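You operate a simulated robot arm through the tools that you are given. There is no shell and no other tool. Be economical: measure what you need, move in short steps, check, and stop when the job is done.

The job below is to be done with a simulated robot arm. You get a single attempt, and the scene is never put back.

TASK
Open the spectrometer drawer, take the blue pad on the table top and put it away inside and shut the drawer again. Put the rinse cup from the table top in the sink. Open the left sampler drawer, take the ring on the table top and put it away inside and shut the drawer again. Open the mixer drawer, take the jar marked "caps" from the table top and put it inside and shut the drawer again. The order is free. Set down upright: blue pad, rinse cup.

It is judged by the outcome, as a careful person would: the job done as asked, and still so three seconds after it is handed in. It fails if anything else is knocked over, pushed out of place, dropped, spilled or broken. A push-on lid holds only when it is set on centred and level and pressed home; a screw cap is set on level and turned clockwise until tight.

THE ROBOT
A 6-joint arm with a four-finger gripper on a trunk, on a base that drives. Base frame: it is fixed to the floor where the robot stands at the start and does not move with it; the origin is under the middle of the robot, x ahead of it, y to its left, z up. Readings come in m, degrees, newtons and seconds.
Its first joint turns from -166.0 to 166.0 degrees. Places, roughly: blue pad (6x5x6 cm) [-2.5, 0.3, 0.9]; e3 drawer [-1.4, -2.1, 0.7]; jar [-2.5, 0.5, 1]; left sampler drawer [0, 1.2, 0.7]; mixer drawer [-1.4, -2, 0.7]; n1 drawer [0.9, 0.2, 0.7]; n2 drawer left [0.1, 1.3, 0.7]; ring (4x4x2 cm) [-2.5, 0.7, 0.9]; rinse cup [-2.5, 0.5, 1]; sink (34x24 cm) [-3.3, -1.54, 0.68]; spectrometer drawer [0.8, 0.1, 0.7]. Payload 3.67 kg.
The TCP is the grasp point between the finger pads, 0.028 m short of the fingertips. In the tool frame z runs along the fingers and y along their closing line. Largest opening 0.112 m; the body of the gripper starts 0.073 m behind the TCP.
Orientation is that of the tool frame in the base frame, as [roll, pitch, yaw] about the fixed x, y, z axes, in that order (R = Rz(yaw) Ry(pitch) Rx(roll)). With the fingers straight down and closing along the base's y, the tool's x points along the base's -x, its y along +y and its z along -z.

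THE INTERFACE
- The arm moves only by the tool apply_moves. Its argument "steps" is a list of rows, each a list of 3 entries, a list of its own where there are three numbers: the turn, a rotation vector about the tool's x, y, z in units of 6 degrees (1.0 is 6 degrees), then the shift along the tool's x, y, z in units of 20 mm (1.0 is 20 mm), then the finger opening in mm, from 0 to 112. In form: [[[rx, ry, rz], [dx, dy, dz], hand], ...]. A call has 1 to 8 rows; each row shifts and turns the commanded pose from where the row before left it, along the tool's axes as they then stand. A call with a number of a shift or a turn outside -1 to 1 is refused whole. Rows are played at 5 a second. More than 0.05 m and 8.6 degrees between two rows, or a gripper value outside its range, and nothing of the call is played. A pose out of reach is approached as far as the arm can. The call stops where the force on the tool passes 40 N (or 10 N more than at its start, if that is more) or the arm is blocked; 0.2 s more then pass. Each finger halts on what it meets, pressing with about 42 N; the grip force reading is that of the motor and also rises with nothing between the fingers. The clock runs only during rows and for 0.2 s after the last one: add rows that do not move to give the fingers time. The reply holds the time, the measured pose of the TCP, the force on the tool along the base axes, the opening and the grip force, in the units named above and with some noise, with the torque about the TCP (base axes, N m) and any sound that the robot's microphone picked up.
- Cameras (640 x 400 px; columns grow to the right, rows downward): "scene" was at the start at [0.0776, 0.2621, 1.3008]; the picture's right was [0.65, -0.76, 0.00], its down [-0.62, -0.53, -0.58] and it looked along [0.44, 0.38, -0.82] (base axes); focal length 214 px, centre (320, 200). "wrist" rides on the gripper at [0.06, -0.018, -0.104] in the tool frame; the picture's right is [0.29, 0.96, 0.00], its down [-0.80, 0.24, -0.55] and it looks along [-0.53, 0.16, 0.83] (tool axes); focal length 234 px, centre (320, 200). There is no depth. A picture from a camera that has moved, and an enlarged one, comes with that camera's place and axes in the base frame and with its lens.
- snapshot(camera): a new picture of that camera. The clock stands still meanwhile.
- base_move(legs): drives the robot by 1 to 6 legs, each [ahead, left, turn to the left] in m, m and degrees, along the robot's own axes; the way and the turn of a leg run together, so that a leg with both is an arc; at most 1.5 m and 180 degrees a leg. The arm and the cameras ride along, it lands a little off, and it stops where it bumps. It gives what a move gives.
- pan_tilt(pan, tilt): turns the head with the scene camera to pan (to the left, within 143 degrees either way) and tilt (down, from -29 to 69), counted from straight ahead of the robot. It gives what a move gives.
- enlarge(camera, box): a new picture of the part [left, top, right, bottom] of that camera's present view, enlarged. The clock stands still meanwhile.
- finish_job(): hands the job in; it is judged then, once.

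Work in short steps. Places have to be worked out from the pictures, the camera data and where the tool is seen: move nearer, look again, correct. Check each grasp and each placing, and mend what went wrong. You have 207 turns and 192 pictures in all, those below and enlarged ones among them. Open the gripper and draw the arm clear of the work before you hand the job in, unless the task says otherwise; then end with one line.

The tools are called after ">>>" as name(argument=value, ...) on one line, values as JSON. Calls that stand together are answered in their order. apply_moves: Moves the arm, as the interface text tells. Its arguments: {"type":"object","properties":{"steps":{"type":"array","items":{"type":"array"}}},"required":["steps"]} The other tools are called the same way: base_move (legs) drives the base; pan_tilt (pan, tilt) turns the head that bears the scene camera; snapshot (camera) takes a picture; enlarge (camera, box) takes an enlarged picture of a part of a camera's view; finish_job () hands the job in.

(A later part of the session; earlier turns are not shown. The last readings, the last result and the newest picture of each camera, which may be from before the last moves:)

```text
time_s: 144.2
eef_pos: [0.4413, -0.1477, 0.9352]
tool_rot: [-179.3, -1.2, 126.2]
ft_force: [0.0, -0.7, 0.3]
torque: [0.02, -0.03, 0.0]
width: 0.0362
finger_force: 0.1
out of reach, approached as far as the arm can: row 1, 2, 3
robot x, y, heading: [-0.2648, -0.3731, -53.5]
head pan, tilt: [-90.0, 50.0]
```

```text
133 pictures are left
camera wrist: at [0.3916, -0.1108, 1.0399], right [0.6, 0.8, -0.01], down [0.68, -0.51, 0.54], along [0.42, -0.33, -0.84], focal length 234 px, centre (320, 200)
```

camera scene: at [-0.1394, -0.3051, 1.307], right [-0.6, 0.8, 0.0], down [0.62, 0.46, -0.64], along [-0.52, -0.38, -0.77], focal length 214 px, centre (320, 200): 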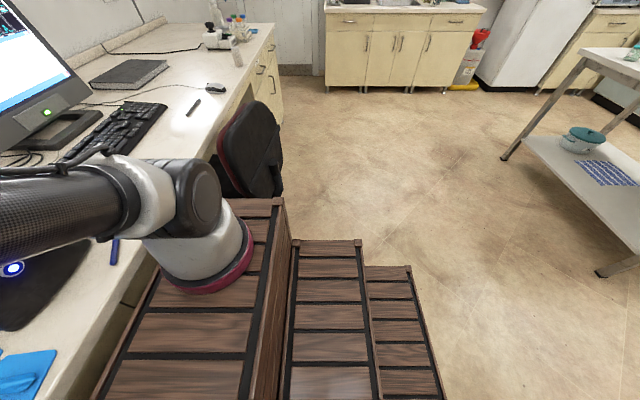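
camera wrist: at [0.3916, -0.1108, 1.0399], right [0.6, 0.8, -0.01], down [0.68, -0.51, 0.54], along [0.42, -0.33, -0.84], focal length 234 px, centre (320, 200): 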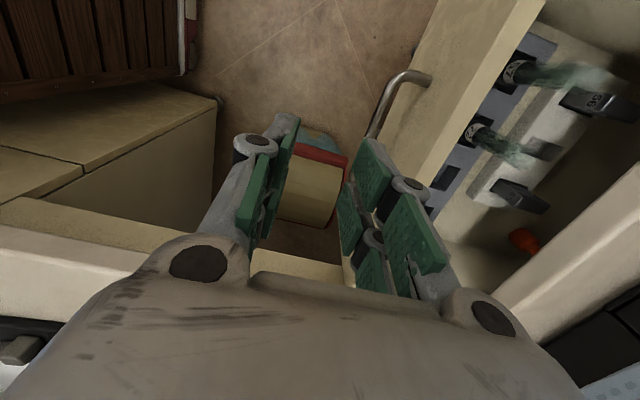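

The bar is 6 cm ahead (u≈0.333). I'll shift, narrow the opening to 28 mm, and descend to just above it for a check.

>>> apply_moves(steps=[[[0, 0, 0], [0, 1, 0], 28], [[0, 0, 0], [0, 1, 0], 28], [[0, 0, 0], [0, 0.9, 0], 28], [[0, 0, 0], [0, 0, 1], 28], [[0, 0, 0], [0, 0, 1], 28], [[0, 0, 0], [0, 0, 1], 28], [[0, 0, 0], [0, 0, 0.8], 28]])

>>> snapshot(camera="wrist")

```text
time_s: 145.8
eef_pos: [0.4538, -0.1431, 0.8508]
tool_rot: [-179.3, -1.1, 126.3]
ft_force: [-0.3, -0.5, 0.7]
torque: [0.03, -0.03, 0.02]
width: 0.0279
finger_force: 0.0
out of reach, approached as far as the arm can: row 1, 2, 3
robot x, y, heading: [-0.2651, -0.3715, -53.7]
head pan, tilt: [-90.0, 50.0]
```

```text
132 pictures are left
camera wrist: at [0.4052, -0.1064, 0.9573], right [0.6, 0.8, -0.01], down [0.68, -0.51, 0.54], along [0.42, -0.33, -0.84], focal length 234 px, centre (320, 200)
```

wrist: 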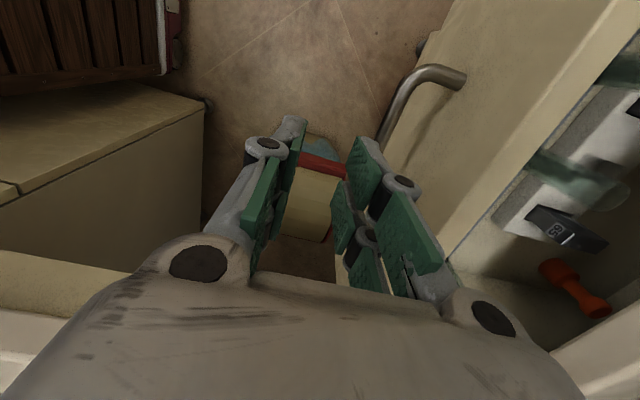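

The arm didn't extend outward, so I'll use the base to shift 4.5 cm and re-check.

>>> base_move(legs=[[0, 0.043, 0]])

>>> snapshot(camera="wrist")

```text
time_s: 146.7
eef_pos: [0.4879, -0.1186, 0.8503]
tool_rot: [-179.4, -1.1, 126.2]
ft_force: [0.6, 0.7, 0.0]
torque: [0.0, 0.02, 0.02]
width: 0.0281
finger_force: 0.0
robot x, y, heading: [-0.2333, -0.3465, -53.3]
head pan, tilt: [-90.0, 50.0]
```

```text
131 pictures are left
camera wrist: at [0.4397, -0.0811, 0.9575], right [0.6, 0.8, -0.01], down [0.68, -0.51, 0.54], along [0.42, -0.33, -0.84], focal length 234 px, centre (320, 200)
```

wrist: 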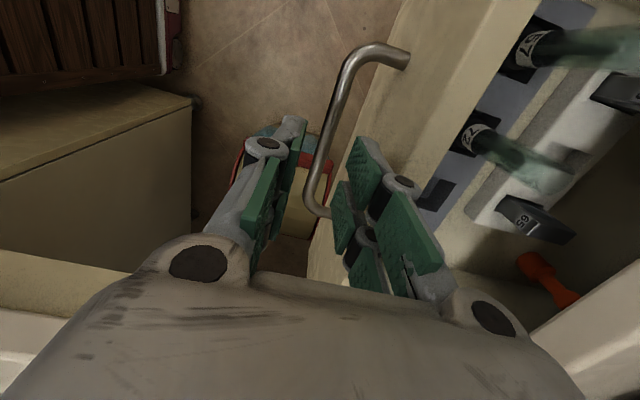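

The bar is nearly centred (about 5 mm to +y). I'll trim and descend around it, then close.

>>> apply_moves(steps=[[[0, 0, 0], [0.4, 0.2, 0], 28], [[0, 0, 0], [0, 0, 1], 28], [[0, 0, 0], [0, 0, 1], 28], [[0, 0, 0], [0, 0, 1], 28], [[0, 0, 0], [0, 0, 0.3], 28]])

>>> snapshot(camera="wrist")

```text
time_s: 147.8
eef_pos: [0.4857, -0.107, 0.7842]
tool_rot: [-179.2, -1.1, 126.2]
ft_force: [0.8, -1.0, 0.1]
torque: [0.01, 0.04, 0.02]
width: 0.0281
finger_force: 0.0
robot x, y, heading: [-0.2289, -0.3473, -53.6]
head pan, tilt: [-90.0, 50.0]
```

```text
130 pictures are left
camera wrist: at [0.4369, -0.0705, 0.8904], right [0.6, 0.8, -0.01], down [0.68, -0.51, 0.54], along [0.42, -0.33, -0.84], focal length 234 px, centre (320, 200)
```

wrist: 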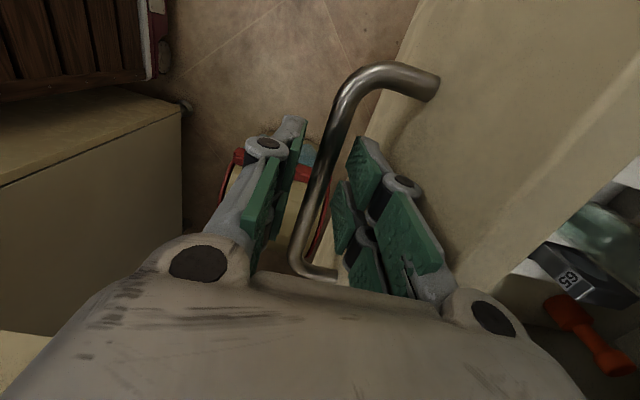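

The bar sits between the fingers. I'll close and pull with the base in two moves.

>>> apply_moves(steps=[[[0, 0, 0], [0, 0, 0], 10], [[0, 0, 0], [0, 0, 0], 0], [[0, 0, 0], [0, 0, 0], 0]])

>>> base_move(legs=[[0, -0.08, 0]])

>>> base_move(legs=[[0, -0.07, 0]])

>>> snapshot(camera="wrist")

```text
time_s: 148.7
eef_pos: [0.4855, -0.1078, 0.7854]
tool_rot: [-179.2, -1.1, 126.2]
ft_force: [0.3, 0.6, -3.1]
torque: [-0.06, -0.07, -0.56]
width: 0.0112
finger_force: 45.4
robot x, y, heading: [-0.231, -0.3457, -53.5]
head pan, tilt: [-90.0, 50.0]
```

```text
time_s: 149.7
eef_pos: [0.4194, -0.1553, 0.7855]
tool_rot: [-179.3, -1.1, 126.3]
ft_force: [-5.4, 8.5, -4.4]
torque: [-0.23, -0.18, -0.61]
width: 0.011
finger_force: 45.3
robot x, y, heading: [-0.2944, -0.3932, -53.9]
head pan, tilt: [-90.0, 50.0]
```

```text
time_s: 150.7
eef_pos: [0.3648, -0.1953, 0.7847]
tool_rot: [-179.3, -1.2, 126.3]
ft_force: [-6.0, 11.1, -1.3]
torque: [-0.27, -0.19, -0.53]
width: 0.0112
finger_force: 44.6
robot x, y, heading: [-0.3524, -0.4351, -53.7]
head pan, tilt: [-90.0, 50.0]
```

```text
129 pictures are left
camera wrist: at [0.3155, -0.1591, 0.8905], right [0.6, 0.8, -0.01], down [0.68, -0.51, 0.53], along [0.42, -0.33, -0.85], focal length 234 px, centre (320, 200)
```

wrist: 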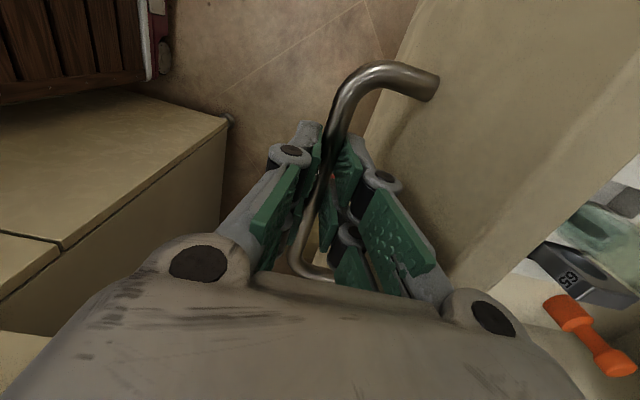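

It slid another 15 cm (0.35 m open in total). A touch more, then I'll release and look inside.

>>> base_move(legs=[[0, -0.035, 0]])

>>> apply_moves(steps=[[[0, 0, 0], [0, 0, 0], 28], [[0, 0, 0], [0, 0, 0], 28], [[0, 0, 0], [0, 0, -1], 28], [[0, 0, 0], [0, 0, -1], 28], [[0, 0, 0], [0, 0, -1], 28], [[0, 0, 0], [0, 0, -1], 28], [[0, 0, 0], [0, 0, -1], 28], [[0, 0, 0], [0, 0, -1], 28]])

>>> apply_moves(steps=[[[0, 0, 0], [0, 0, -1], 28], [[0, 0, 0], [0, 0, -1], 28], [[0, 0, 0], [0, 0, -1], 28], [[0, 0, 0], [0, 0, -1], 28], [[0, 0, 0], [0, 0, -1], 28]])

>>> snapshot(camera="wrist")

```text
time_s: 151.6
eef_pos: [0.3362, -0.2167, 0.784]
tool_rot: [-179.3, -1.2, 126.2]
ft_force: [-0.9, 3.5, -0.4]
torque: [-0.05, -0.1, -0.6]
width: 0.011
finger_force: 45.4
robot x, y, heading: [-0.3796, -0.4501, -53.8]
head pan, tilt: [-90.0, 50.0]
```

```text
time_s: 153.4
eef_pos: [0.3374, -0.2175, 0.9065]
tool_rot: [-179.4, -1.2, 126.2]
ft_force: [-0.4, -0.1, -0.6]
torque: [-0.03, -0.01, 0.01]
width: 0.0278
finger_force: 0.1
robot x, y, heading: [-0.3817, -0.4547, -53.7]
head pan, tilt: [-90.0, 50.0]
```

```text
time_s: 154.6
eef_pos: [0.3266, -0.2313, 1.0012]
tool_rot: [-179.4, -1.1, 126.2]
ft_force: [0.0, -0.4, -0.6]
torque: [-0.01, 0.04, -0.01]
width: 0.0279
finger_force: 0.1
out of reach, approached as far as the arm can: row 1, 2, 4, 5
robot x, y, heading: [-0.3814, -0.4547, -53.7]
head pan, tilt: [-90.0, 50.0]
```

```text
128 pictures are left
camera wrist: at [0.2784, -0.1951, 1.1067], right [0.6, 0.8, -0.01], down [0.68, -0.51, 0.53], along [0.42, -0.33, -0.85], focal length 234 px, centre (320, 200)
```

wrist: 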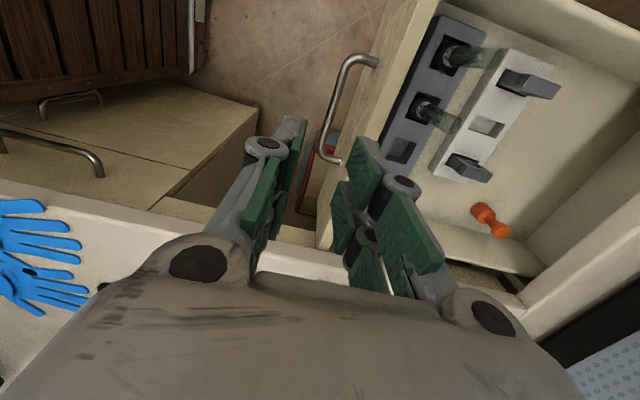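

The drawer is open 0.38 m and shows a large free area behind the white rack. I'll enlarge it to measure.

>>> enlarge(camera="wrist", box=[360, 0, 640, 320])

```text
1.25 times, centred on (500, 160) of wrist
camera zoom: at [0.2784, -0.1951, 1.1067], right [0.6, 0.8, -0.01], down [0.68, -0.51, 0.53], along [0.42, -0.33, -0.85], focal length 293 px, centre (95, 250)
```

zoom: 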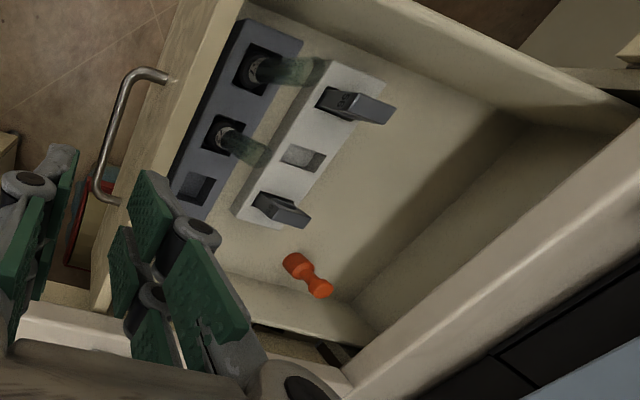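

The whole floor behind the white rack is open, with a clear target at u≈0.455, v≈-0.36. Now I'll retrieve the pad, moving the base 12 cm nearer and the arm over to it.

>>> base_move(legs=[[0, 0.12, 0]])

>>> apply_moves(steps=[[[0, 0, 0.35], [-1, -0.15, 0], 50], [[0, 0, 0.35], [-1, -0.15, 0], 60], [[0, 0, 0], [-1, -0.15, 0], 70], [[0, 0, 0], [-1, -0.15, 0], 80], [[0, 0, 0], [-1, -0.15, 0], 80], [[0, 0, 0], [-1, -0.15, 0], 80], [[0, 0, 0], [-1, -0.15, 0], 80], [[0, 0, 0], [-1, -0.15, 0], 80]])

>>> snapshot(camera="wrist")

```text
time_s: 155.8
eef_pos: [0.4235, -0.1591, 1.001]
tool_rot: [-179.3, -1.2, 126.2]
ft_force: [-0.5, -0.2, -0.1]
torque: [-0.02, -0.03, 0.04]
width: 0.028
finger_force: 0.1
robot x, y, heading: [-0.2785, -0.3844, -53.6]
head pan, tilt: [-90.0, 50.0]
```

```text
time_s: 157.6
eef_pos: [0.4895, -0.3064, 0.9986]
tool_rot: [-179.2, -1.1, 122.0]
ft_force: [-0.5, 1.0, -0.1]
torque: [-0.05, -0.02, -0.02]
width: 0.0798
finger_force: 0.0
robot x, y, heading: [-0.2836, -0.3828, -53.6]
head pan, tilt: [-90.0, 50.0]
```

```text
126 pictures are left
camera wrist: at [0.4442, -0.2665, 1.1044], right [0.66, 0.75, -0.01], down [0.64, -0.55, 0.53], along [0.4, -0.36, -0.84], focal length 234 px, centre (320, 200)
```

wrist: 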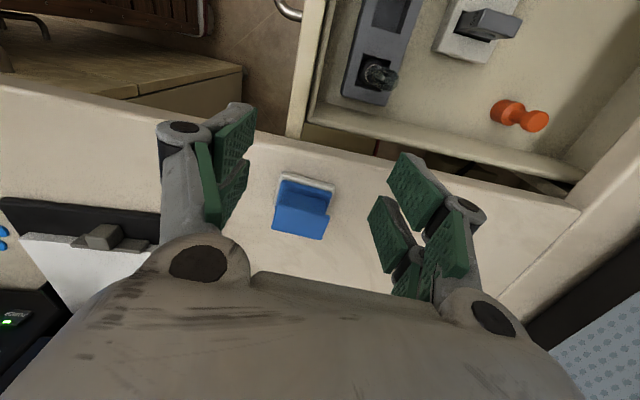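

>>> apply_moves(steps=[[[0, 0, 0], [-1, 0.1, 0], 80], [[0, 0, 0], [-1, 0.1, 0], 80], [[0, 0, 0], [-1, 0, 0], 80], [[0, 0, 0], [-0.65, 0, 0], 80], [[0, 0, 0], [0, 0, 1], 80]])

>>> snapshot(camera="wrist")

```text
time_s: 158.8
eef_pos: [0.5298, -0.3667, 0.976]
tool_rot: [-179.2, -1.1, 122.0]
ft_force: [-0.2, 0.3, 0.2]
torque: [-0.01, 0.0, -0.01]
width: 0.0799
finger_force: 0.1
robot x, y, heading: [-0.2854, -0.3818, -53.5]
head pan, tilt: [-90.0, 50.0]
```

```text
125 pictures are left
camera wrist: at [0.4842, -0.3264, 1.0824], right [0.66, 0.75, -0.01], down [0.64, -0.55, 0.53], along [0.4, -0.36, -0.84], focal length 234 px, centre (320, 200)
```

wrist: 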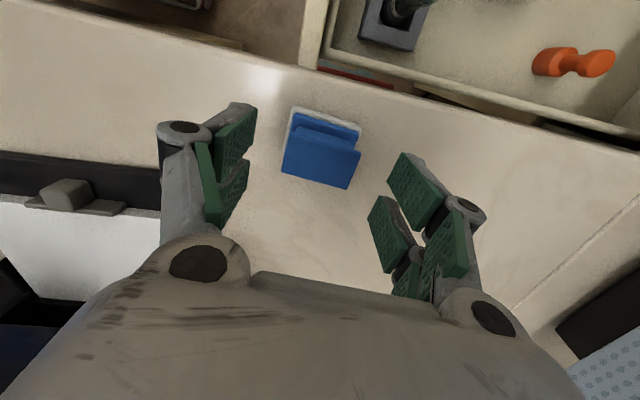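

The pad is centred. I'll descend to z≈0.921, grip, and lift.

>>> apply_moves(steps=[[[0, 0, 0], [0, 0, 1], 80], [[0, 0, 0], [0, 0, 1], 80], [[0, 0, 0], [0, 0, 0.6], 80], [[0, 0, 0], [0, 0, 0], 50], [[0, 0, 0], [0, 0, 0], 30], [[0, 0, 0], [0, 0, 0], 30], [[0, 0, 0], [0, 0, 0], 30]])

>>> apply_moves(steps=[[[0, 0, 0], [0, 0, -1], 30], [[0, 0, 0], [0, 0, -1], 30], [[0, 0, 0], [0, 0, -1], 30], [[0, 0, 0], [0, 0, -1], 30]])

```text
time_s: 160.4
eef_pos: [0.53, -0.3658, 0.9264]
tool_rot: [-179.5, -1.2, 121.9]
ft_force: [2.9, -0.6, 18.4]
torque: [0.1, -0.68, 0.01]
width: 0.0479
finger_force: 42.0
robot x, y, heading: [-0.2797, -0.3825, -53.6]
head pan, tilt: [-90.0, 50.0]
```

```text
time_s: 161.4
eef_pos: [0.5335, -0.3677, 1.005]
tool_rot: [-179.2, -1.1, 122.0]
ft_force: [0.7, 0.2, -1.1]
torque: [-0.01, -0.01, -0.01]
width: 0.0478
finger_force: 41.8
robot x, y, heading: [-0.2811, -0.3835, -53.5]
head pan, tilt: [-90.0, 50.0]
```

The width differs (47.9 mm), so I'll check the grip.

>>> snapshot(camera="wrist")

```text
124 pictures are left
camera wrist: at [0.488, -0.3279, 1.1103], right [0.66, 0.75, -0.01], down [0.64, -0.55, 0.53], along [0.4, -0.36, -0.85], focal length 234 px, centre (320, 200)
```

wrist: 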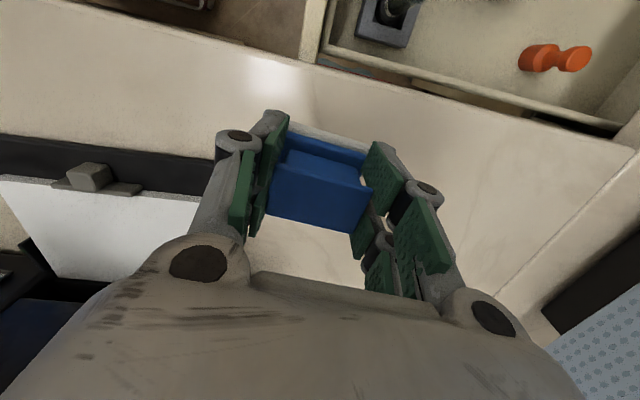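

The pad is held. I'll move the arm back along +v, then the base in towards the drawer.

>>> apply_moves(steps=[[[0, 0, 0], [1, 0.1, 0], 30], [[0, 0, 0], [1, 0.1, 0], 30], [[0, 0, 0], [1, 0.1, 0], 30], [[0, 0, 0], [1, 0.1, 0], 30], [[0, 0, 0], [1, 0.1, 0], 30], [[0, 0, 0], [1, 0.1, 0], 30], [[0, 0, 0], [1, 0.1, 0], 30], [[0, 0, 0], [1, 0.1, 0], 30]])

>>> apply_moves(steps=[[[0, 0, -0.3], [1, 0.1, 0], 30], [[0, 0, -0.3], [1, 0.1, 0], 30], [[0, 0, 0], [1, 0.1, 0], 30], [[0, 0, 0], [1, 0.1, 0], 30], [[0, 0, 0], [1, 0.1, 0], 30]])

>>> base_move(legs=[[0, 0.2, 0]])

```text
time_s: 163.2
eef_pos: [0.4608, -0.2226, 1.0079]
tool_rot: [-179.1, -1.1, 122.0]
ft_force: [1.0, 0.2, -0.3]
torque: [0.02, 0.02, -0.03]
width: 0.0477
finger_force: 41.8
robot x, y, heading: [-0.2803, -0.3859, -53.6]
head pan, tilt: [-90.0, 50.0]
```

```text
time_s: 164.4
eef_pos: [0.4065, -0.1413, 1.0075]
tool_rot: [-179.4, -1.2, 125.6]
ft_force: [0.0, -0.9, -1.8]
torque: [0.02, 0.06, -0.03]
width: 0.0476
finger_force: 42.1
out of reach, approached as far as the arm can: row 3, 5
robot x, y, heading: [-0.2833, -0.381, -53.9]
head pan, tilt: [-90.0, 50.0]
```

```text
time_s: 166.0
eef_pos: [0.5697, -0.0216, 1.0059]
tool_rot: [-179.2, -1.2, 125.4]
ft_force: [-0.1, 0.3, -1.4]
torque: [0.02, 0.02, 0.02]
width: 0.0477
finger_force: 42.2
robot x, y, heading: [-0.118, -0.2642, -53.9]
head pan, tilt: [-90.0, 50.0]
```

The hand is at u≈0.448, v≈-0.353, right over the free area. Quick check before descending.

>>> snapshot(camera="wrist")

>>> pan_tilt(pan=10, tilt=45)

>>> snapshot(camera="scene")

```text
123 pictures are left
camera wrist: at [0.5218, 0.0147, 1.1116], right [0.61, 0.79, -0.01], down [0.67, -0.51, 0.53], along [0.42, -0.33, -0.85], focal length 234 px, centre (320, 200)
```

wrist: 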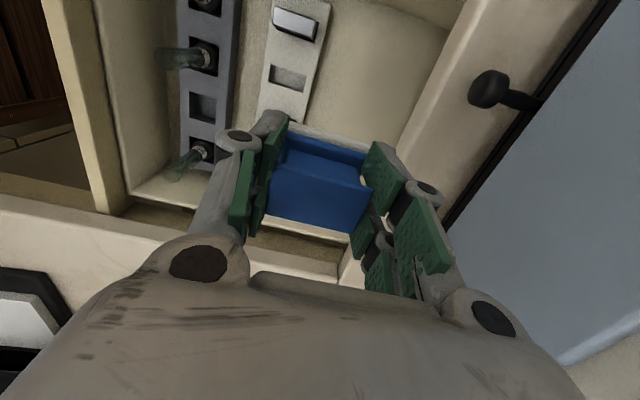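

```text
time_s: 167.8
eef_pos: [0.5691, -0.023, 1.0056]
tool_rot: [-179.3, -1.2, 125.5]
ft_force: [0.3, -0.5, -1.9]
torque: [-0.01, 0.0, -0.01]
width: 0.0479
finger_force: 41.8
robot x, y, heading: [-0.1201, -0.2639, -53.8]
head pan, tilt: [10.0, 45.0]
```

```text
122 pictures are left
camera scene: at [0.1264, -0.2093, 1.3139], right [-0.69, -0.72, 0.0], down [-0.51, 0.49, -0.71], along [0.51, -0.49, -0.71], focal length 214 px, centre (320, 200)
```

scene: 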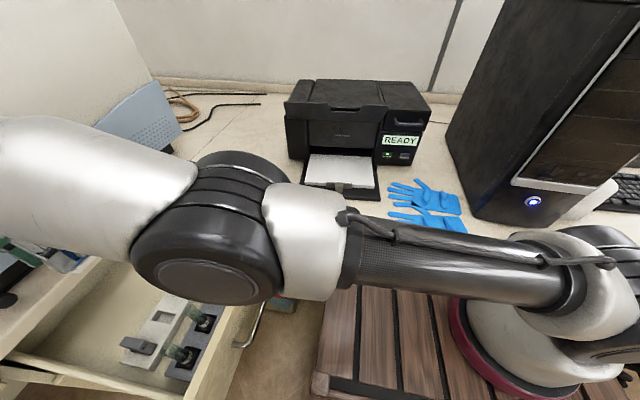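

The white rack's edge is very close below, so the pad needs to land further back. With the fingers closing across u, the body would hit the counter edge. I'll rotate the hand 90° so the thin side faces the counter.

>>> apply_moves(steps=[[[0, 0, -1], [0, 0, 0], 30], [[0, 0, -1], [0, 0, 0], 30], [[0, 0, -1], [0, 0, 0], 30], [[0, 0, -1], [0, 0, 0], 30], [[0, 0, -1], [0, 0, 0], 30], [[0, 0, -1], [0, 0, 0], 30], [[0, 0, -1], [0, 0, 0], 30], [[0, 0, -1], [0, 0, 0], 30]])

>>> apply_moves(steps=[[[0, 0, -1], [0, 0, 0], 30], [[0, 0, -1], [0, 0, 0], 30], [[0, 0, -1], [0, 0, 0], 30], [[0, 0, -1], [0, 0, 0], 30], [[0, 0, -1], [0, 0, 0], 30], [[0, 0, -1], [0, 0, 0], 30], [[0, 0, -1], [0, 0, 0], 30]])

>>> snapshot(camera="wrist")

```text
time_s: 169.6
eef_pos: [0.5699, -0.0226, 1.0053]
tool_rot: [179.6, -1.4, 173.7]
ft_force: [0.7, -0.9, -0.8]
torque: [0.0, -0.01, 0.03]
width: 0.0479
finger_force: 42.0
robot x, y, heading: [-0.1192, -0.2677, -53.8]
head pan, tilt: [10.0, 45.0]
```

```text
time_s: 171.2
eef_pos: [0.5697, -0.0219, 1.0054]
tool_rot: [178.8, -0.7, -144.4]
ft_force: [0.7, -0.2, -0.7]
torque: [0.0, 0.0, 0.02]
width: 0.0479
finger_force: 41.6
robot x, y, heading: [-0.1205, -0.2641, -53.5]
head pan, tilt: [10.0, 45.0]
```

```text
121 pictures are left
camera wrist: at [0.5334, -0.0731, 1.1103], right [-0.79, 0.61, 0.02], down [0.52, 0.65, 0.55], along [0.32, 0.45, -0.84], focal length 234 px, centre (320, 200)
```

wrist: 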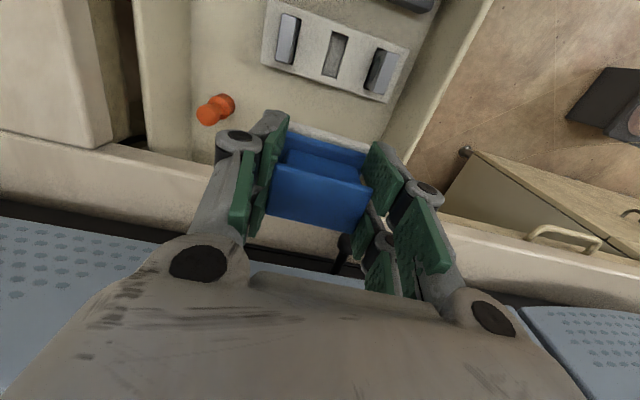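

Rotated cleanly. The rack edge clears if I shift 2.5 cm further towards the counter. I'll shift and descend partway.

>>> apply_moves(steps=[[[0, 0, 0], [-1, 0, 0], 30], [[0, 0, 0], [-0.25, 0, 1], 30], [[0, 0, 0], [0, 0, 1], 30], [[0, 0, 0], [0, 0, 1], 30], [[0, 0, 0], [0, 0, 1], 30], [[0, 0, 0], [0, 0, 1], 30], [[0, 0, 0], [0, 0, 1], 30]])

>>> snapshot(camera="wrist")

```text
time_s: 172.8
eef_pos: [0.5737, -0.0196, 0.8817]
tool_rot: [178.8, -0.7, -144.5]
ft_force: [0.5, -0.2, 0.2]
torque: [0.04, -0.01, -0.02]
width: 0.0481
finger_force: 42.1
out of reach, approached as far as the arm can: row 1
robot x, y, heading: [-0.1183, -0.2632, -53.5]
head pan, tilt: [10.0, 45.0]
```

```text
120 pictures are left
camera wrist: at [0.5367, -0.0706, 0.986], right [-0.79, 0.61, 0.02], down [0.52, 0.65, 0.55], along [0.32, 0.45, -0.84], focal length 234 px, centre (320, 200)
```

wrist: 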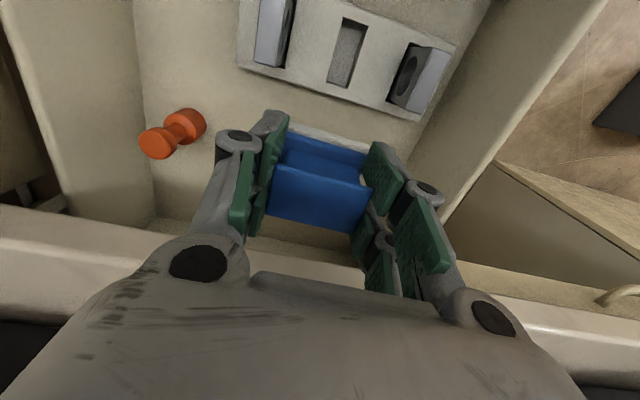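

Only part of the shift was achieved at height. I'll apply it now, then look.

>>> apply_moves(steps=[[[0, 0, 0], [-1, 0, 0], 30], [[0, 0, 0], [0, 0, 0.5], 30]])

>>> snapshot(camera="wrist")

```text
time_s: 173.4
eef_pos: [0.5867, -0.0121, 0.8714]
tool_rot: [178.8, -0.8, -144.5]
ft_force: [-1.2, -0.5, -1.6]
torque: [0.01, 0.0, -0.05]
width: 0.0479
finger_force: 42.1
out of reach, approached as far as the arm can: row 1
robot x, y, heading: [-0.1201, -0.2628, -53.7]
head pan, tilt: [10.0, 45.0]
```

```text
119 pictures are left
camera wrist: at [0.5493, -0.0627, 0.9757], right [-0.79, 0.61, 0.02], down [0.52, 0.65, 0.55], along [0.32, 0.45, -0.84], focal length 234 px, centre (320, 200)
```

wrist: 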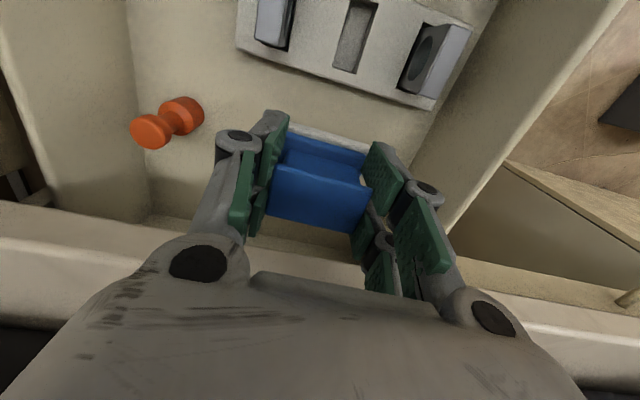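

Clearance to the rack is about 7 mm. I'll nudge 8 mm more towards the counter and descend.

>>> apply_moves(steps=[[[0, 0, 0], [-0.4, 0, 0.5], 30], [[0, 0, 0], [0, 0, 1], 30], [[0, 0, 0], [0, 0, 1], 30], [[0, 0, 0], [0, 0, 1], 30]])

>>> snapshot(camera="wrist")

```text
time_s: 174.4
eef_pos: [0.5849, -0.0095, 0.7999]
tool_rot: [178.8, -0.7, -144.4]
ft_force: [-0.6, 0.0, -0.2]
torque: [0.0, 0.01, 0.01]
width: 0.0478
finger_force: 42.5
out of reach, approached as far as the arm can: row 1
robot x, y, heading: [-0.1192, -0.2674, -53.8]
head pan, tilt: [10.0, 45.0]
```

```text
118 pictures are left
camera wrist: at [0.5487, -0.0605, 0.9043], right [-0.79, 0.61, 0.02], down [0.52, 0.65, 0.55], along [0.32, 0.45, -0.84], focal length 234 px, centre (320, 200)
```

wrist: 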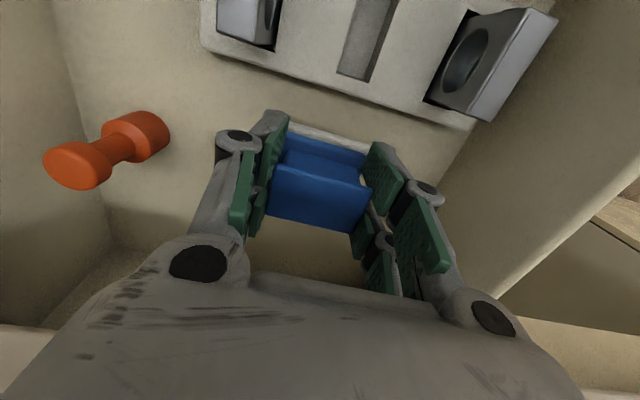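

Clear of the rack and well inside. I'll lower gently to contact.

>>> apply_moves(steps=[[[0, 0, 0], [0, 0, 0.6], 30], [[0, 0, 0], [0, 0, 0.4], 30], [[0, 0, 0], [0, 0, 0.3], 30]])

>>> apply_moves(steps=[[[0, 0, 0], [0, 0, 0.2], 30], [[0, 0, 0], [0, 0, 0.2], 30]])

```text
time_s: 175.2
eef_pos: [0.5852, -0.0094, 0.7739]
tool_rot: [178.8, -0.9, -144.4]
ft_force: [-0.5, 0.0, -0.6]
torque: [0.01, 0.0, 0.03]
width: 0.0478
finger_force: 42.3
robot x, y, heading: [-0.1193, -0.262, -53.5]
head pan, tilt: [10.0, 45.0]
```

```text
time_s: 175.8
eef_pos: [0.5863, -0.0114, 0.7649]
tool_rot: [178.8, -0.6, -144.5]
ft_force: [-0.9, 0.1, 0.1]
torque: [-0.01, -0.01, 0.03]
width: 0.0477
finger_force: 42.0
robot x, y, heading: [-0.1205, -0.264, -53.7]
head pan, tilt: [10.0, 45.0]
```

>>> apply_moves(steps=[[[0, 0, 0], [0, 0, 0.2], 30], [[0, 0, 0], [0, 0, 0.2], 30]])

>>> apply_moves(steps=[[[0, 0, 0], [0, 0, 0.2], 30], [[0, 0, 0], [0, 0, 0.1], 30]])

>>> snapshot(camera="wrist")

```text
time_s: 176.4
eef_pos: [0.5855, -0.0104, 0.758]
tool_rot: [178.9, -0.7, -144.5]
ft_force: [-0.1, 0.5, -0.7]
torque: [-0.03, 0.01, -0.05]
width: 0.048
finger_force: 42.0
robot x, y, heading: [-0.1195, -0.2623, -53.3]
head pan, tilt: [10.0, 45.0]
```

```text
time_s: 177.0
eef_pos: [0.5855, -0.0089, 0.7532]
tool_rot: [178.8, -0.6, -144.5]
ft_force: [-0.2, -0.4, 0.8]
torque: [0.01, 0.01, -0.02]
width: 0.048
finger_force: 41.9
robot x, y, heading: [-0.1221, -0.2653, -53.8]
head pan, tilt: [10.0, 45.0]
```

```text
117 pictures are left
camera wrist: at [0.5486, -0.0609, 0.8568], right [-0.79, 0.61, 0.02], down [0.52, 0.65, 0.55], along [0.32, 0.45, -0.84], focal length 234 px, centre (320, 200)
```

wrist: 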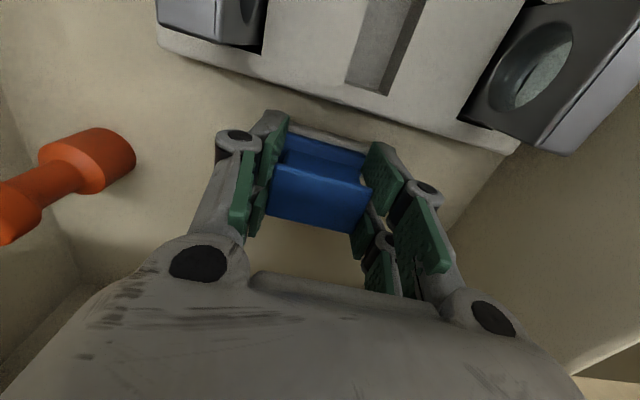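

Not in contact yet, so I'll continue.

>>> apply_moves(steps=[[[0, 0, 0], [0, 0, 0.2], 30], [[0, 0, 0], [0, 0, 0.2], 30]])

>>> apply_moves(steps=[[[0, 0, 0], [0, 0, 0.2], 30], [[0, 0, 0], [0, 0, 0.2], 30]])

>>> apply_moves(steps=[[[0, 0, 0], [0, 0, 0.2], 30], [[0, 0, 0], [0, 0, 0.2], 30]])

```text
time_s: 177.6
eef_pos: [0.5849, -0.0109, 0.7463]
tool_rot: [178.7, -0.7, -144.5]
ft_force: [-0.7, -1.6, 11.9]
torque: [-0.39, -0.12, -0.04]
width: 0.0479
finger_force: 42.0
robot x, y, heading: [-0.1208, -0.2644, -53.6]
head pan, tilt: [10.0, 45.0]
```

```text
time_s: 178.1
eef_pos: [0.5874, -0.0089, 0.7471]
tool_rot: [178.8, -0.1, -144.4]
ft_force: [1.1, 1.4, 7.0]
torque: [-0.27, -0.05, 0.01]
width: 0.0477
finger_force: 41.6
robot x, y, heading: [-0.1227, -0.2601, -53.7]
head pan, tilt: [10.0, 45.0]
stopped in row 2: the force on the tool passed its limit at 46 N (the readings are from after the stop); the commanded pose is now the measured one
```

```text
time_s: 178.7
eef_pos: [0.5884, -0.0067, 0.7454]
tool_rot: [178.9, 0.3, -144.4]
ft_force: [1.0, 0.1, 8.0]
torque: [-0.24, -0.01, 0.0]
width: 0.0477
finger_force: 42.2
robot x, y, heading: [-0.1189, -0.2693, -53.6]
head pan, tilt: [10.0, 45.0]
stopped in row 2: the force on the tool passed its limit at 45 N (the readings are from after the stop); the commanded pose is now the measured one
```

Seated on the drawer floor. I'll release and lift.

>>> apply_moves(steps=[[[0, 0, 0], [0, 0, -0.05], 60], [[0, 0, 0], [0, 0, 0], 75], [[0, 0, 0], [0, 0, 0], 75], [[0, 0, 0], [0, 0, -1], 75], [[0, 0, 0], [0, 0, -1], 75], [[0, 0, 0], [0, 0, -1], 75], [[0, 0, 0], [0, 0, -1], 75], [[0, 0, 0], [0, 0, -1], 75]])

>>> snapshot(camera="wrist")

```text
time_s: 180.5
eef_pos: [0.5901, -0.0082, 0.8462]
tool_rot: [178.9, 0.3, -144.4]
ft_force: [0.0, 0.4, -0.1]
torque: [0.02, 0.02, -0.05]
width: 0.0752
finger_force: 0.0
robot x, y, heading: [-0.1189, -0.2645, -53.5]
head pan, tilt: [10.0, 45.0]
```

```text
116 pictures are left
camera wrist: at [0.5507, -0.0603, 0.9495], right [-0.79, 0.61, 0.02], down [0.51, 0.65, 0.56], along [0.33, 0.45, -0.83], focal length 234 px, centre (320, 200)
```

wrist: 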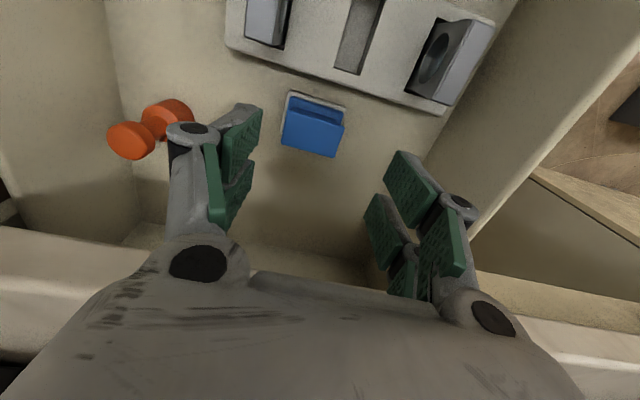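

The pad stands upright on the drawer floor. I'll raise, back off, and set up to push the drawer shut.

>>> apply_moves(steps=[[[0, 0, 0], [0, 0, -1], 40], [[0, 0, 0], [0, 0, -1], 20], [[0, 0, 0], [0, 0, -1], 5], [[0, 0, 0], [0, 0, -1], 5], [[0, 0, 0], [0, 0, -1], 5]])

>>> base_move(legs=[[0, -0.31, 0]])

>>> apply_moves(steps=[[[0, 0, 0], [1, 0, 0], 5], [[0, 0, 0], [1, 0, 0], 5], [[0, 0, 0], [1, 0, 0], 5], [[0, 0, 0], [1, 0, 0], 5], [[0, -1, 0], [0, 0, 0], 5], [[0, -1, 0], [0, 0, 0], 5], [[0, -1, 0], [0, 0, 0], 5], [[0, -1, 0], [0, 0, 0], 5]])

>>> snapshot(camera="wrist")

```text
time_s: 181.7
eef_pos: [0.5863, -0.0173, 0.9453]
tool_rot: [178.9, 0.3, -144.4]
ft_force: [0.3, -0.2, 0.4]
torque: [0.02, 0.01, 0.03]
width: 0.0051
finger_force: 0.1
out of reach, approached as far as the arm can: row 4
robot x, y, heading: [-0.124, -0.2647, -53.8]
head pan, tilt: [10.0, 45.0]
```

```text
time_s: 183.8
eef_pos: [0.3352, -0.1988, 0.9452]
tool_rot: [178.9, 0.3, -144.3]
ft_force: [0.5, 0.6, -0.1]
torque: [0.0, -0.01, -0.02]
width: 0.0051
finger_force: 0.0
robot x, y, heading: [-0.3709, -0.4502, -53.4]
head pan, tilt: [10.0, 45.0]
```

```text
time_s: 185.6
eef_pos: [0.27, -0.2459, 0.9455]
tool_rot: [178.8, 24.4, -144.8]
ft_force: [0.6, -0.1, -0.8]
torque: [0.01, 0.0, -0.02]
width: 0.005
finger_force: 0.1
out of reach, approached as far as the arm can: row 1
robot x, y, heading: [-0.3699, -0.4474, -53.6]
head pan, tilt: [10.0, 45.0]
```

```text
115 pictures are left
camera wrist: at [0.2015, -0.3185, 1.015], right [-0.77, 0.63, -0.1], down [0.27, 0.47, 0.84], along [0.57, 0.62, -0.54], focal length 234 px, centre (320, 200)
```

wrist: 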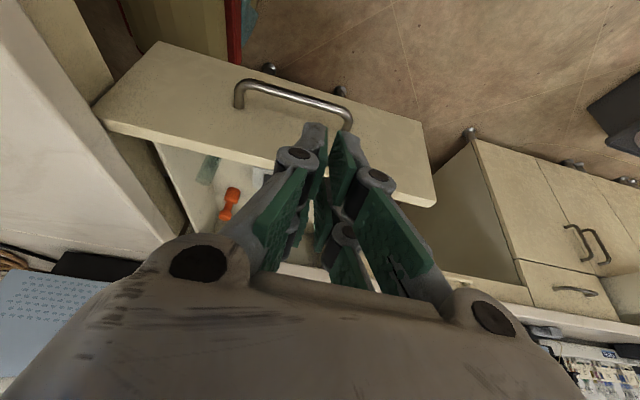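

Tilted 24° and in front of the handle bar (u≈0.07 vs bar 0.145). I'll lower 16 cm straight down in front of the bar.

>>> apply_moves(steps=[[[0, 0, 0], [0.407, 0, 0.914], 5], [[0, 0, 0], [0.407, 0, 0.914], 5], [[0, 0, 0], [0.407, 0, 0.914], 5], [[0, 0, 0], [0.407, 0, 0.914], 5], [[0, 0, 0], [0.407, 0, 0.914], 5], [[0, 0, 0], [0.407, 0, 0.914], 5], [[0, 0, 0], [0.407, 0, 0.914], 5], [[0, 0, 0], [0.407, 0, 0.914], 5]])

>>> snapshot(camera="wrist")

```text
time_s: 187.3
eef_pos: [0.2685, -0.243, 0.784]
tool_rot: [178.7, 24.3, -144.8]
ft_force: [0.5, 0.0, -0.4]
torque: [-0.03, 0.05, -0.01]
width: 0.0052
finger_force: 0.0
robot x, y, heading: [-0.372, -0.4479, -53.7]
head pan, tilt: [10.0, 45.0]
```

```text
114 pictures are left
camera wrist: at [0.2, -0.316, 0.8545], right [-0.77, 0.63, -0.1], down [0.27, 0.47, 0.84], along [0.57, 0.62, -0.54], focal length 234 px, centre (320, 200)
```

wrist: 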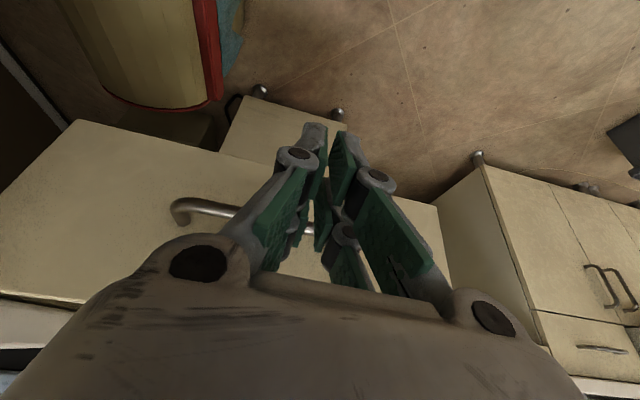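

The bar lies to the left in view, so I'll shift 4 cm to -v to push near its centre, then push with the base.

>>> apply_moves(steps=[[[0, 0, 0], [0, -1, 0], 5], [[0, 0, 0], [0, -1, 0], 5]])

>>> base_move(legs=[[0, 0.15, 0]])

>>> snapshot(camera="wrist")

```text
time_s: 187.9
eef_pos: [0.2927, -0.2742, 0.7839]
tool_rot: [178.8, 24.3, -144.5]
ft_force: [-1.0, -0.3, 0.1]
torque: [0.01, -0.01, -0.06]
width: 0.005
finger_force: 0.0
robot x, y, heading: [-0.3711, -0.448, -53.5]
head pan, tilt: [10.0, 45.0]
```

```text
time_s: 189.3
eef_pos: [0.4139, -0.1847, 0.785]
tool_rot: [178.8, 24.2, -144.7]
ft_force: [-0.3, -0.5, -0.1]
torque: [-0.01, 0.01, 0.01]
width: 0.0053
finger_force: 0.0
robot x, y, heading: [-0.2512, -0.3612, -53.5]
head pan, tilt: [10.0, 45.0]
```

```text
113 pictures are left
camera wrist: at [0.345, -0.2588, 0.8542], right [-0.77, 0.63, -0.1], down [0.27, 0.47, 0.84], along [0.57, 0.62, -0.54], focal length 234 px, centre (320, 200)
```

wrist: 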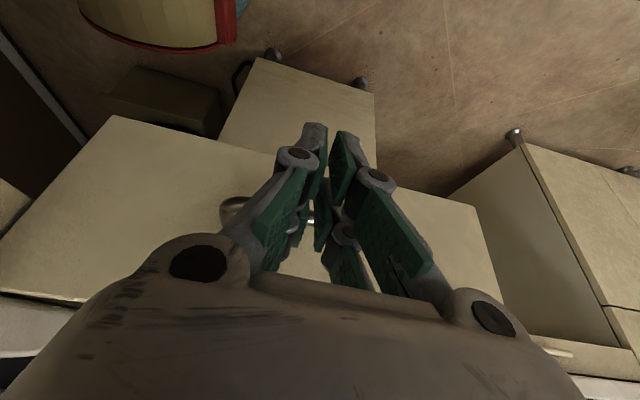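

The drawer is sliding freely. I'll keep pushing.

>>> base_move(legs=[[0, 0.17, 0]])

>>> base_move(legs=[[0, 0.06, 0]])

>>> snapshot(camera="wrist")

```text
time_s: 190.8
eef_pos: [0.554, -0.0817, 0.7838]
tool_rot: [178.8, 24.3, -144.7]
ft_force: [0.0, -0.5, -0.6]
torque: [-0.01, 0.0, -0.01]
width: 0.0051
finger_force: 0.2
robot x, y, heading: [-0.1123, -0.2549, -53.6]
head pan, tilt: [10.0, 45.0]
```

```text
time_s: 191.8
eef_pos: [0.6017, -0.0458, 0.7843]
tool_rot: [178.7, 24.4, -144.6]
ft_force: [-0.5, -0.1, 0.0]
torque: [0.0, 0.0, 0.01]
width: 0.0049
finger_force: 0.0
robot x, y, heading: [-0.0624, -0.221, -53.7]
head pan, tilt: [10.0, 45.0]
```

```text
112 pictures are left
camera wrist: at [0.5334, -0.1183, 0.8542], right [-0.77, 0.62, -0.1], down [0.27, 0.47, 0.84], along [0.57, 0.62, -0.54], focal length 234 px, centre (320, 200)
```

wrist: 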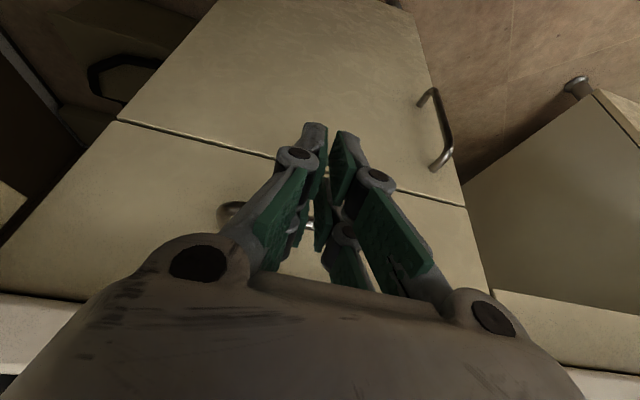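

>>> base_move(legs=[[0, 0.04, 0]])

>>> snapshot(camera="wrist")

```text
time_s: 192.8
eef_pos: [0.6257, -0.0272, 0.7776]
tool_rot: [179.1, 23.0, -144.6]
ft_force: [0.1, 0.2, 0.5]
torque: [0.0, -0.02, 0.02]
width: 0.0047
finger_force: 0.1
robot x, y, heading: [-0.0283, -0.1918, -53.4]
head pan, tilt: [10.0, 45.0]
stopped in leg 1: the force on the tool passed its limit at 75 N (the readings are from after the stop); the commanded pose is now the measured one
```

```text
111 pictures are left
camera wrist: at [0.5582, -0.0998, 0.8498], right [-0.78, 0.62, -0.1], down [0.29, 0.49, 0.82], along [0.56, 0.61, -0.56], focal length 234 px, centre (320, 200)
```

wrist: 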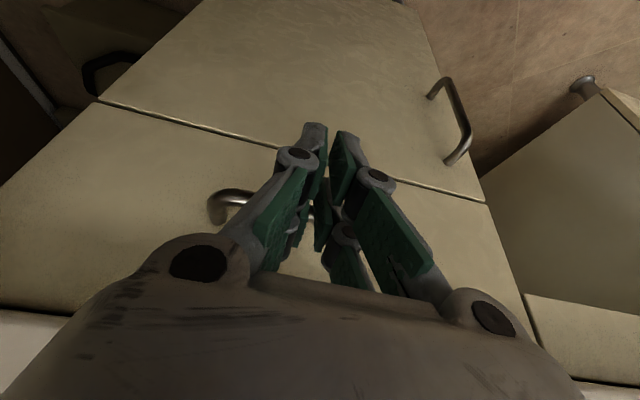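

A firm stop, so the drawer is shut. I'll back off and verify it's flush.

>>> base_move(legs=[[0, -0.2, 0]])

>>> snapshot(camera="wrist")

```text
time_s: 194.4
eef_pos: [0.4648, -0.151, 0.7761]
tool_rot: [178.9, 22.9, -144.9]
ft_force: [-0.1, 0.0, 0.1]
torque: [-0.04, 0.0, 0.02]
width: 0.0047
finger_force: 0.1
robot x, y, heading: [-0.1918, -0.3135, -53.8]
head pan, tilt: [10.0, 45.0]
```

```text
110 pictures are left
camera wrist: at [0.3962, -0.223, 0.8499], right [-0.77, 0.63, -0.1], down [0.29, 0.49, 0.82], along [0.56, 0.61, -0.56], focal length 234 px, centre (320, 200)
```

wrist: 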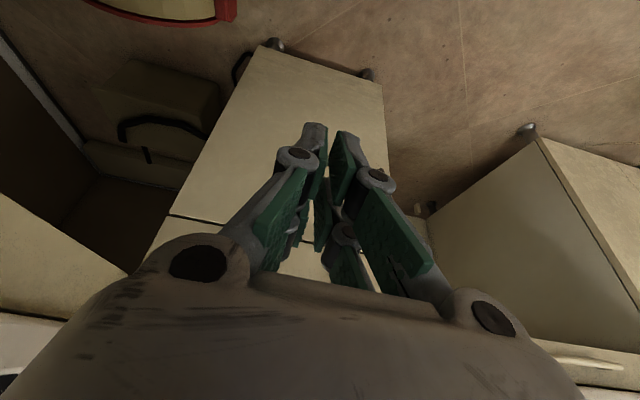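

Looks flush. I'll straighten the tool, raise it, and check the drawer with the scene camera.

>>> apply_moves(steps=[[[0, 1, 0], [-0.3, 0, -0.95], 60], [[0, 1, 0], [-0.2, 0, -1], 80], [[0, 1, 0], [-0.1, 0, -1], 80], [[0, 0.8, 0], [0, 0, -1], 80], [[0, 0, 0], [0, 0, -1], 80], [[0, 0, 0], [0, 0, -1], 80], [[0, 0, 0], [0, 0, -1], 80], [[0, 0, 0], [0, 0, -1], 80]])

>>> base_move(legs=[[-0.55, -0.18, 0]])

>>> pan_tilt(pan=35, tilt=40)

>>> snapshot(camera="scene")

```text
time_s: 196.2
eef_pos: [0.4594, -0.1574, 0.9362]
tool_rot: [179.1, -0.1, -144.7]
ft_force: [-0.5, 0.1, -0.3]
torque: [-0.01, 0.02, -0.01]
width: 0.0801
finger_force: 0.1
robot x, y, heading: [-0.1914, -0.3171, -53.5]
head pan, tilt: [10.0, 45.0]
```

```text
time_s: 199.5
eef_pos: [-0.0095, 0.1787, 0.9372]
tool_rot: [179.1, 0.2, -144.6]
ft_force: [0.1, 0.1, 0.6]
torque: [0.04, 0.03, -0.03]
width: 0.0799
finger_force: 0.0
robot x, y, heading: [-0.6627, 0.0223, -53.9]
head pan, tilt: [10.0, 45.0]
```

```text
time_s: 200.4
eef_pos: [-0.0102, 0.1778, 0.9378]
tool_rot: [179.1, 0.2, -144.6]
ft_force: [-0.4, -0.2, 0.0]
torque: [-0.05, -0.04, 0.01]
width: 0.0801
finger_force: 0.1
robot x, y, heading: [-0.6606, 0.0187, -53.9]
head pan, tilt: [35.0, 40.0]
```

```text
109 pictures are left
camera scene: at [-0.3944, 0.1023, 1.3212], right [-0.32, -0.95, 0.0], down [-0.61, 0.21, -0.77], along [0.72, -0.25, -0.64], focal length 214 px, centre (320, 200)
```

scene: 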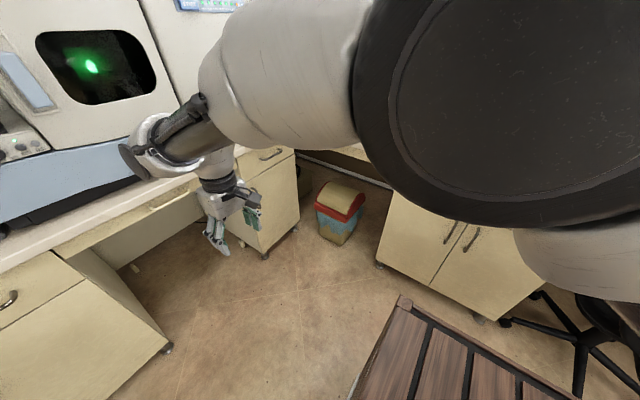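

The spectrometer drawer is shut and the blue pad is inside. Now I'll look into the left sampler drawer before fetching the ring.

>>> base_move(legs=[[0, 0.07, 0], [-0.82, 0, 0]])

>>> snapshot(camera="wrist")

```text
time_s: 205.3
eef_pos: [-0.4271, 0.8691, 0.9358]
tool_rot: [179.1, 0.2, -144.8]
ft_force: [0.4, -1.0, -0.1]
torque: [0.03, 0.01, 0.02]
width: 0.08
finger_force: 0.0
robot x, y, heading: [-1.0815, 0.7114, -54.1]
head pan, tilt: [35.0, 40.0]
```

```text
108 pictures are left
camera wrist: at [-0.4652, 0.8178, 1.0406], right [-0.79, 0.62, 0.01], down [0.52, 0.65, 0.56], along [0.34, 0.45, -0.83], focal length 234 px, centre (320, 200)
```

wrist: 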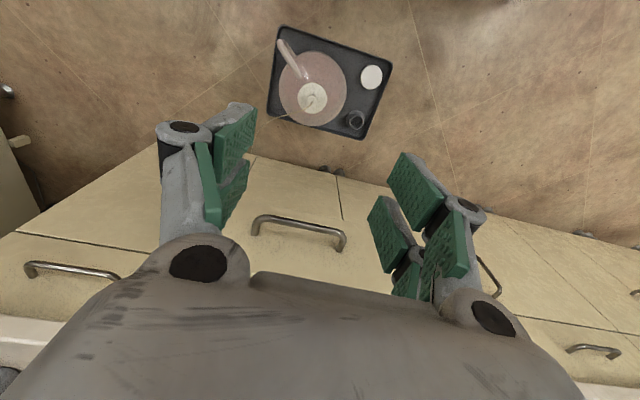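

The drawer is still open (bar at u≈0.33). I'll move in 17 cm so the camera sees inside.

>>> base_move(legs=[[0, 0.17, 0]])

>>> snapshot(camera="wrist")

```text
time_s: 206.7
eef_pos: [-0.2897, 0.9687, 0.9363]
tool_rot: [179.2, 0.1, -144.8]
ft_force: [0.3, 0.7, 0.0]
torque: [-0.02, 0.02, 0.0]
width: 0.0799
finger_force: 0.0
robot x, y, heading: [-0.9465, 0.8141, -53.9]
head pan, tilt: [35.0, 40.0]
```

```text
107 pictures are left
camera wrist: at [-0.3285, 0.918, 1.0406], right [-0.79, 0.62, 0.01], down [0.52, 0.65, 0.56], along [0.33, 0.45, -0.83], focal length 234 px, centre (320, 200)
```

wrist: 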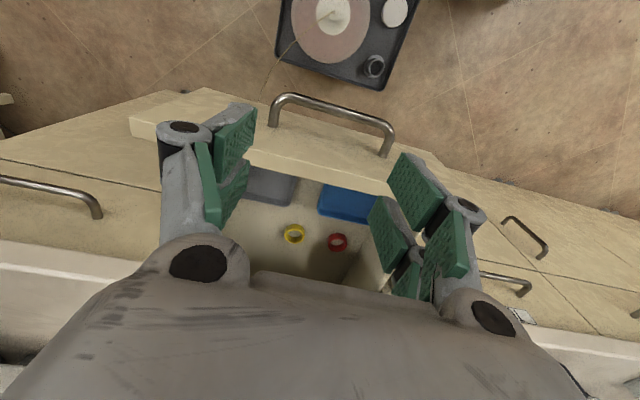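

The drawer already holds trays and two rings, with the free floor further back. I'll open it further the same way: rotate the hand 90° and grip the bar from above.

>>> apply_moves(steps=[[[0, 0, 1], [0, 0, 0], 60], [[0, 0, 1], [0, 0, 0], 50], [[0, 0, 1], [0, 0, 0], 40], [[0, 0, 1], [0, 0, 0], 28], [[0, 0, 1], [0, 0, 0], 28], [[0, 0, 1], [0, 0, 0], 28], [[0, 0, 1], [0, 0, 0], 28], [[0, 0, 1], [0, 0, 0], 28]])

>>> apply_moves(steps=[[[0, 0, 1], [0, 0, 0], 28], [[0, 0, 1], [0, 0, 0], 28], [[0, 0, 1], [0, 0, 0], 28], [[0, 0, 1], [0, 0, 0], 28], [[0, 0, 1], [0, 0, 0], 28], [[0, 0, 1], [0, 0, 0], 28], [[0, 0, 1], [0, 0, 0], 28]])

>>> apply_moves(steps=[[[0, 0, 0], [0.5, 0, 1], 28], [[0, 0, 0], [0.5, 0, 1], 28], [[0, 0, 0], [0, 0, 1], 28], [[0, 0, 0], [0, 0, 1], 28]])

>>> snapshot(camera="wrist")

```text
time_s: 208.5
eef_pos: [-0.2899, 0.9692, 0.9369]
tool_rot: [179.3, -0.6, 167.1]
ft_force: [0.0, 0.9, 0.5]
torque: [0.0, 0.02, 0.0]
width: 0.0278
finger_force: 0.1
robot x, y, heading: [-0.9408, 0.8139, -54.0]
head pan, tilt: [35.0, 40.0]
```

```text
time_s: 210.1
eef_pos: [-0.291, 0.9695, 0.9384]
tool_rot: [-180.0, -0.9, 125.1]
ft_force: [-0.2, 0.0, 0.2]
torque: [-0.02, 0.0, 0.03]
width: 0.0278
finger_force: 0.1
robot x, y, heading: [-0.9434, 0.8124, -54.0]
head pan, tilt: [35.0, 40.0]
```

```text
time_s: 211.1
eef_pos: [-0.3032, 0.9857, 0.8556]
tool_rot: [179.9, -0.9, 125.1]
ft_force: [0.1, -0.3, -0.1]
torque: [-0.03, 0.02, 0.02]
width: 0.0279
finger_force: 0.0
robot x, y, heading: [-0.943, 0.8139, -54.1]
head pan, tilt: [35.0, 40.0]
```

```text
106 pictures are left
camera wrist: at [-0.3521, 1.0227, 0.9604], right [0.62, 0.79, 0.01], down [0.66, -0.52, 0.54], along [0.43, -0.33, -0.84], focal length 234 px, centre (320, 200)
```

wrist: 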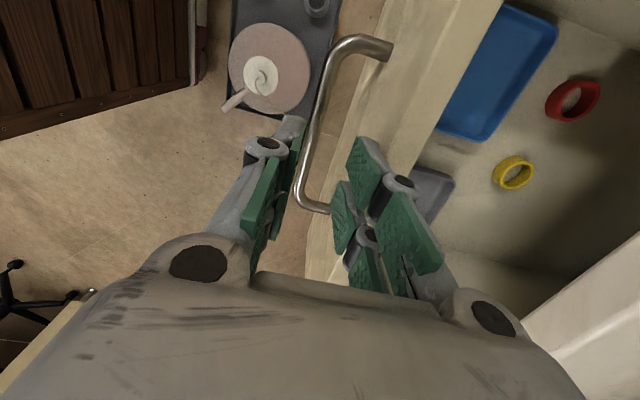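

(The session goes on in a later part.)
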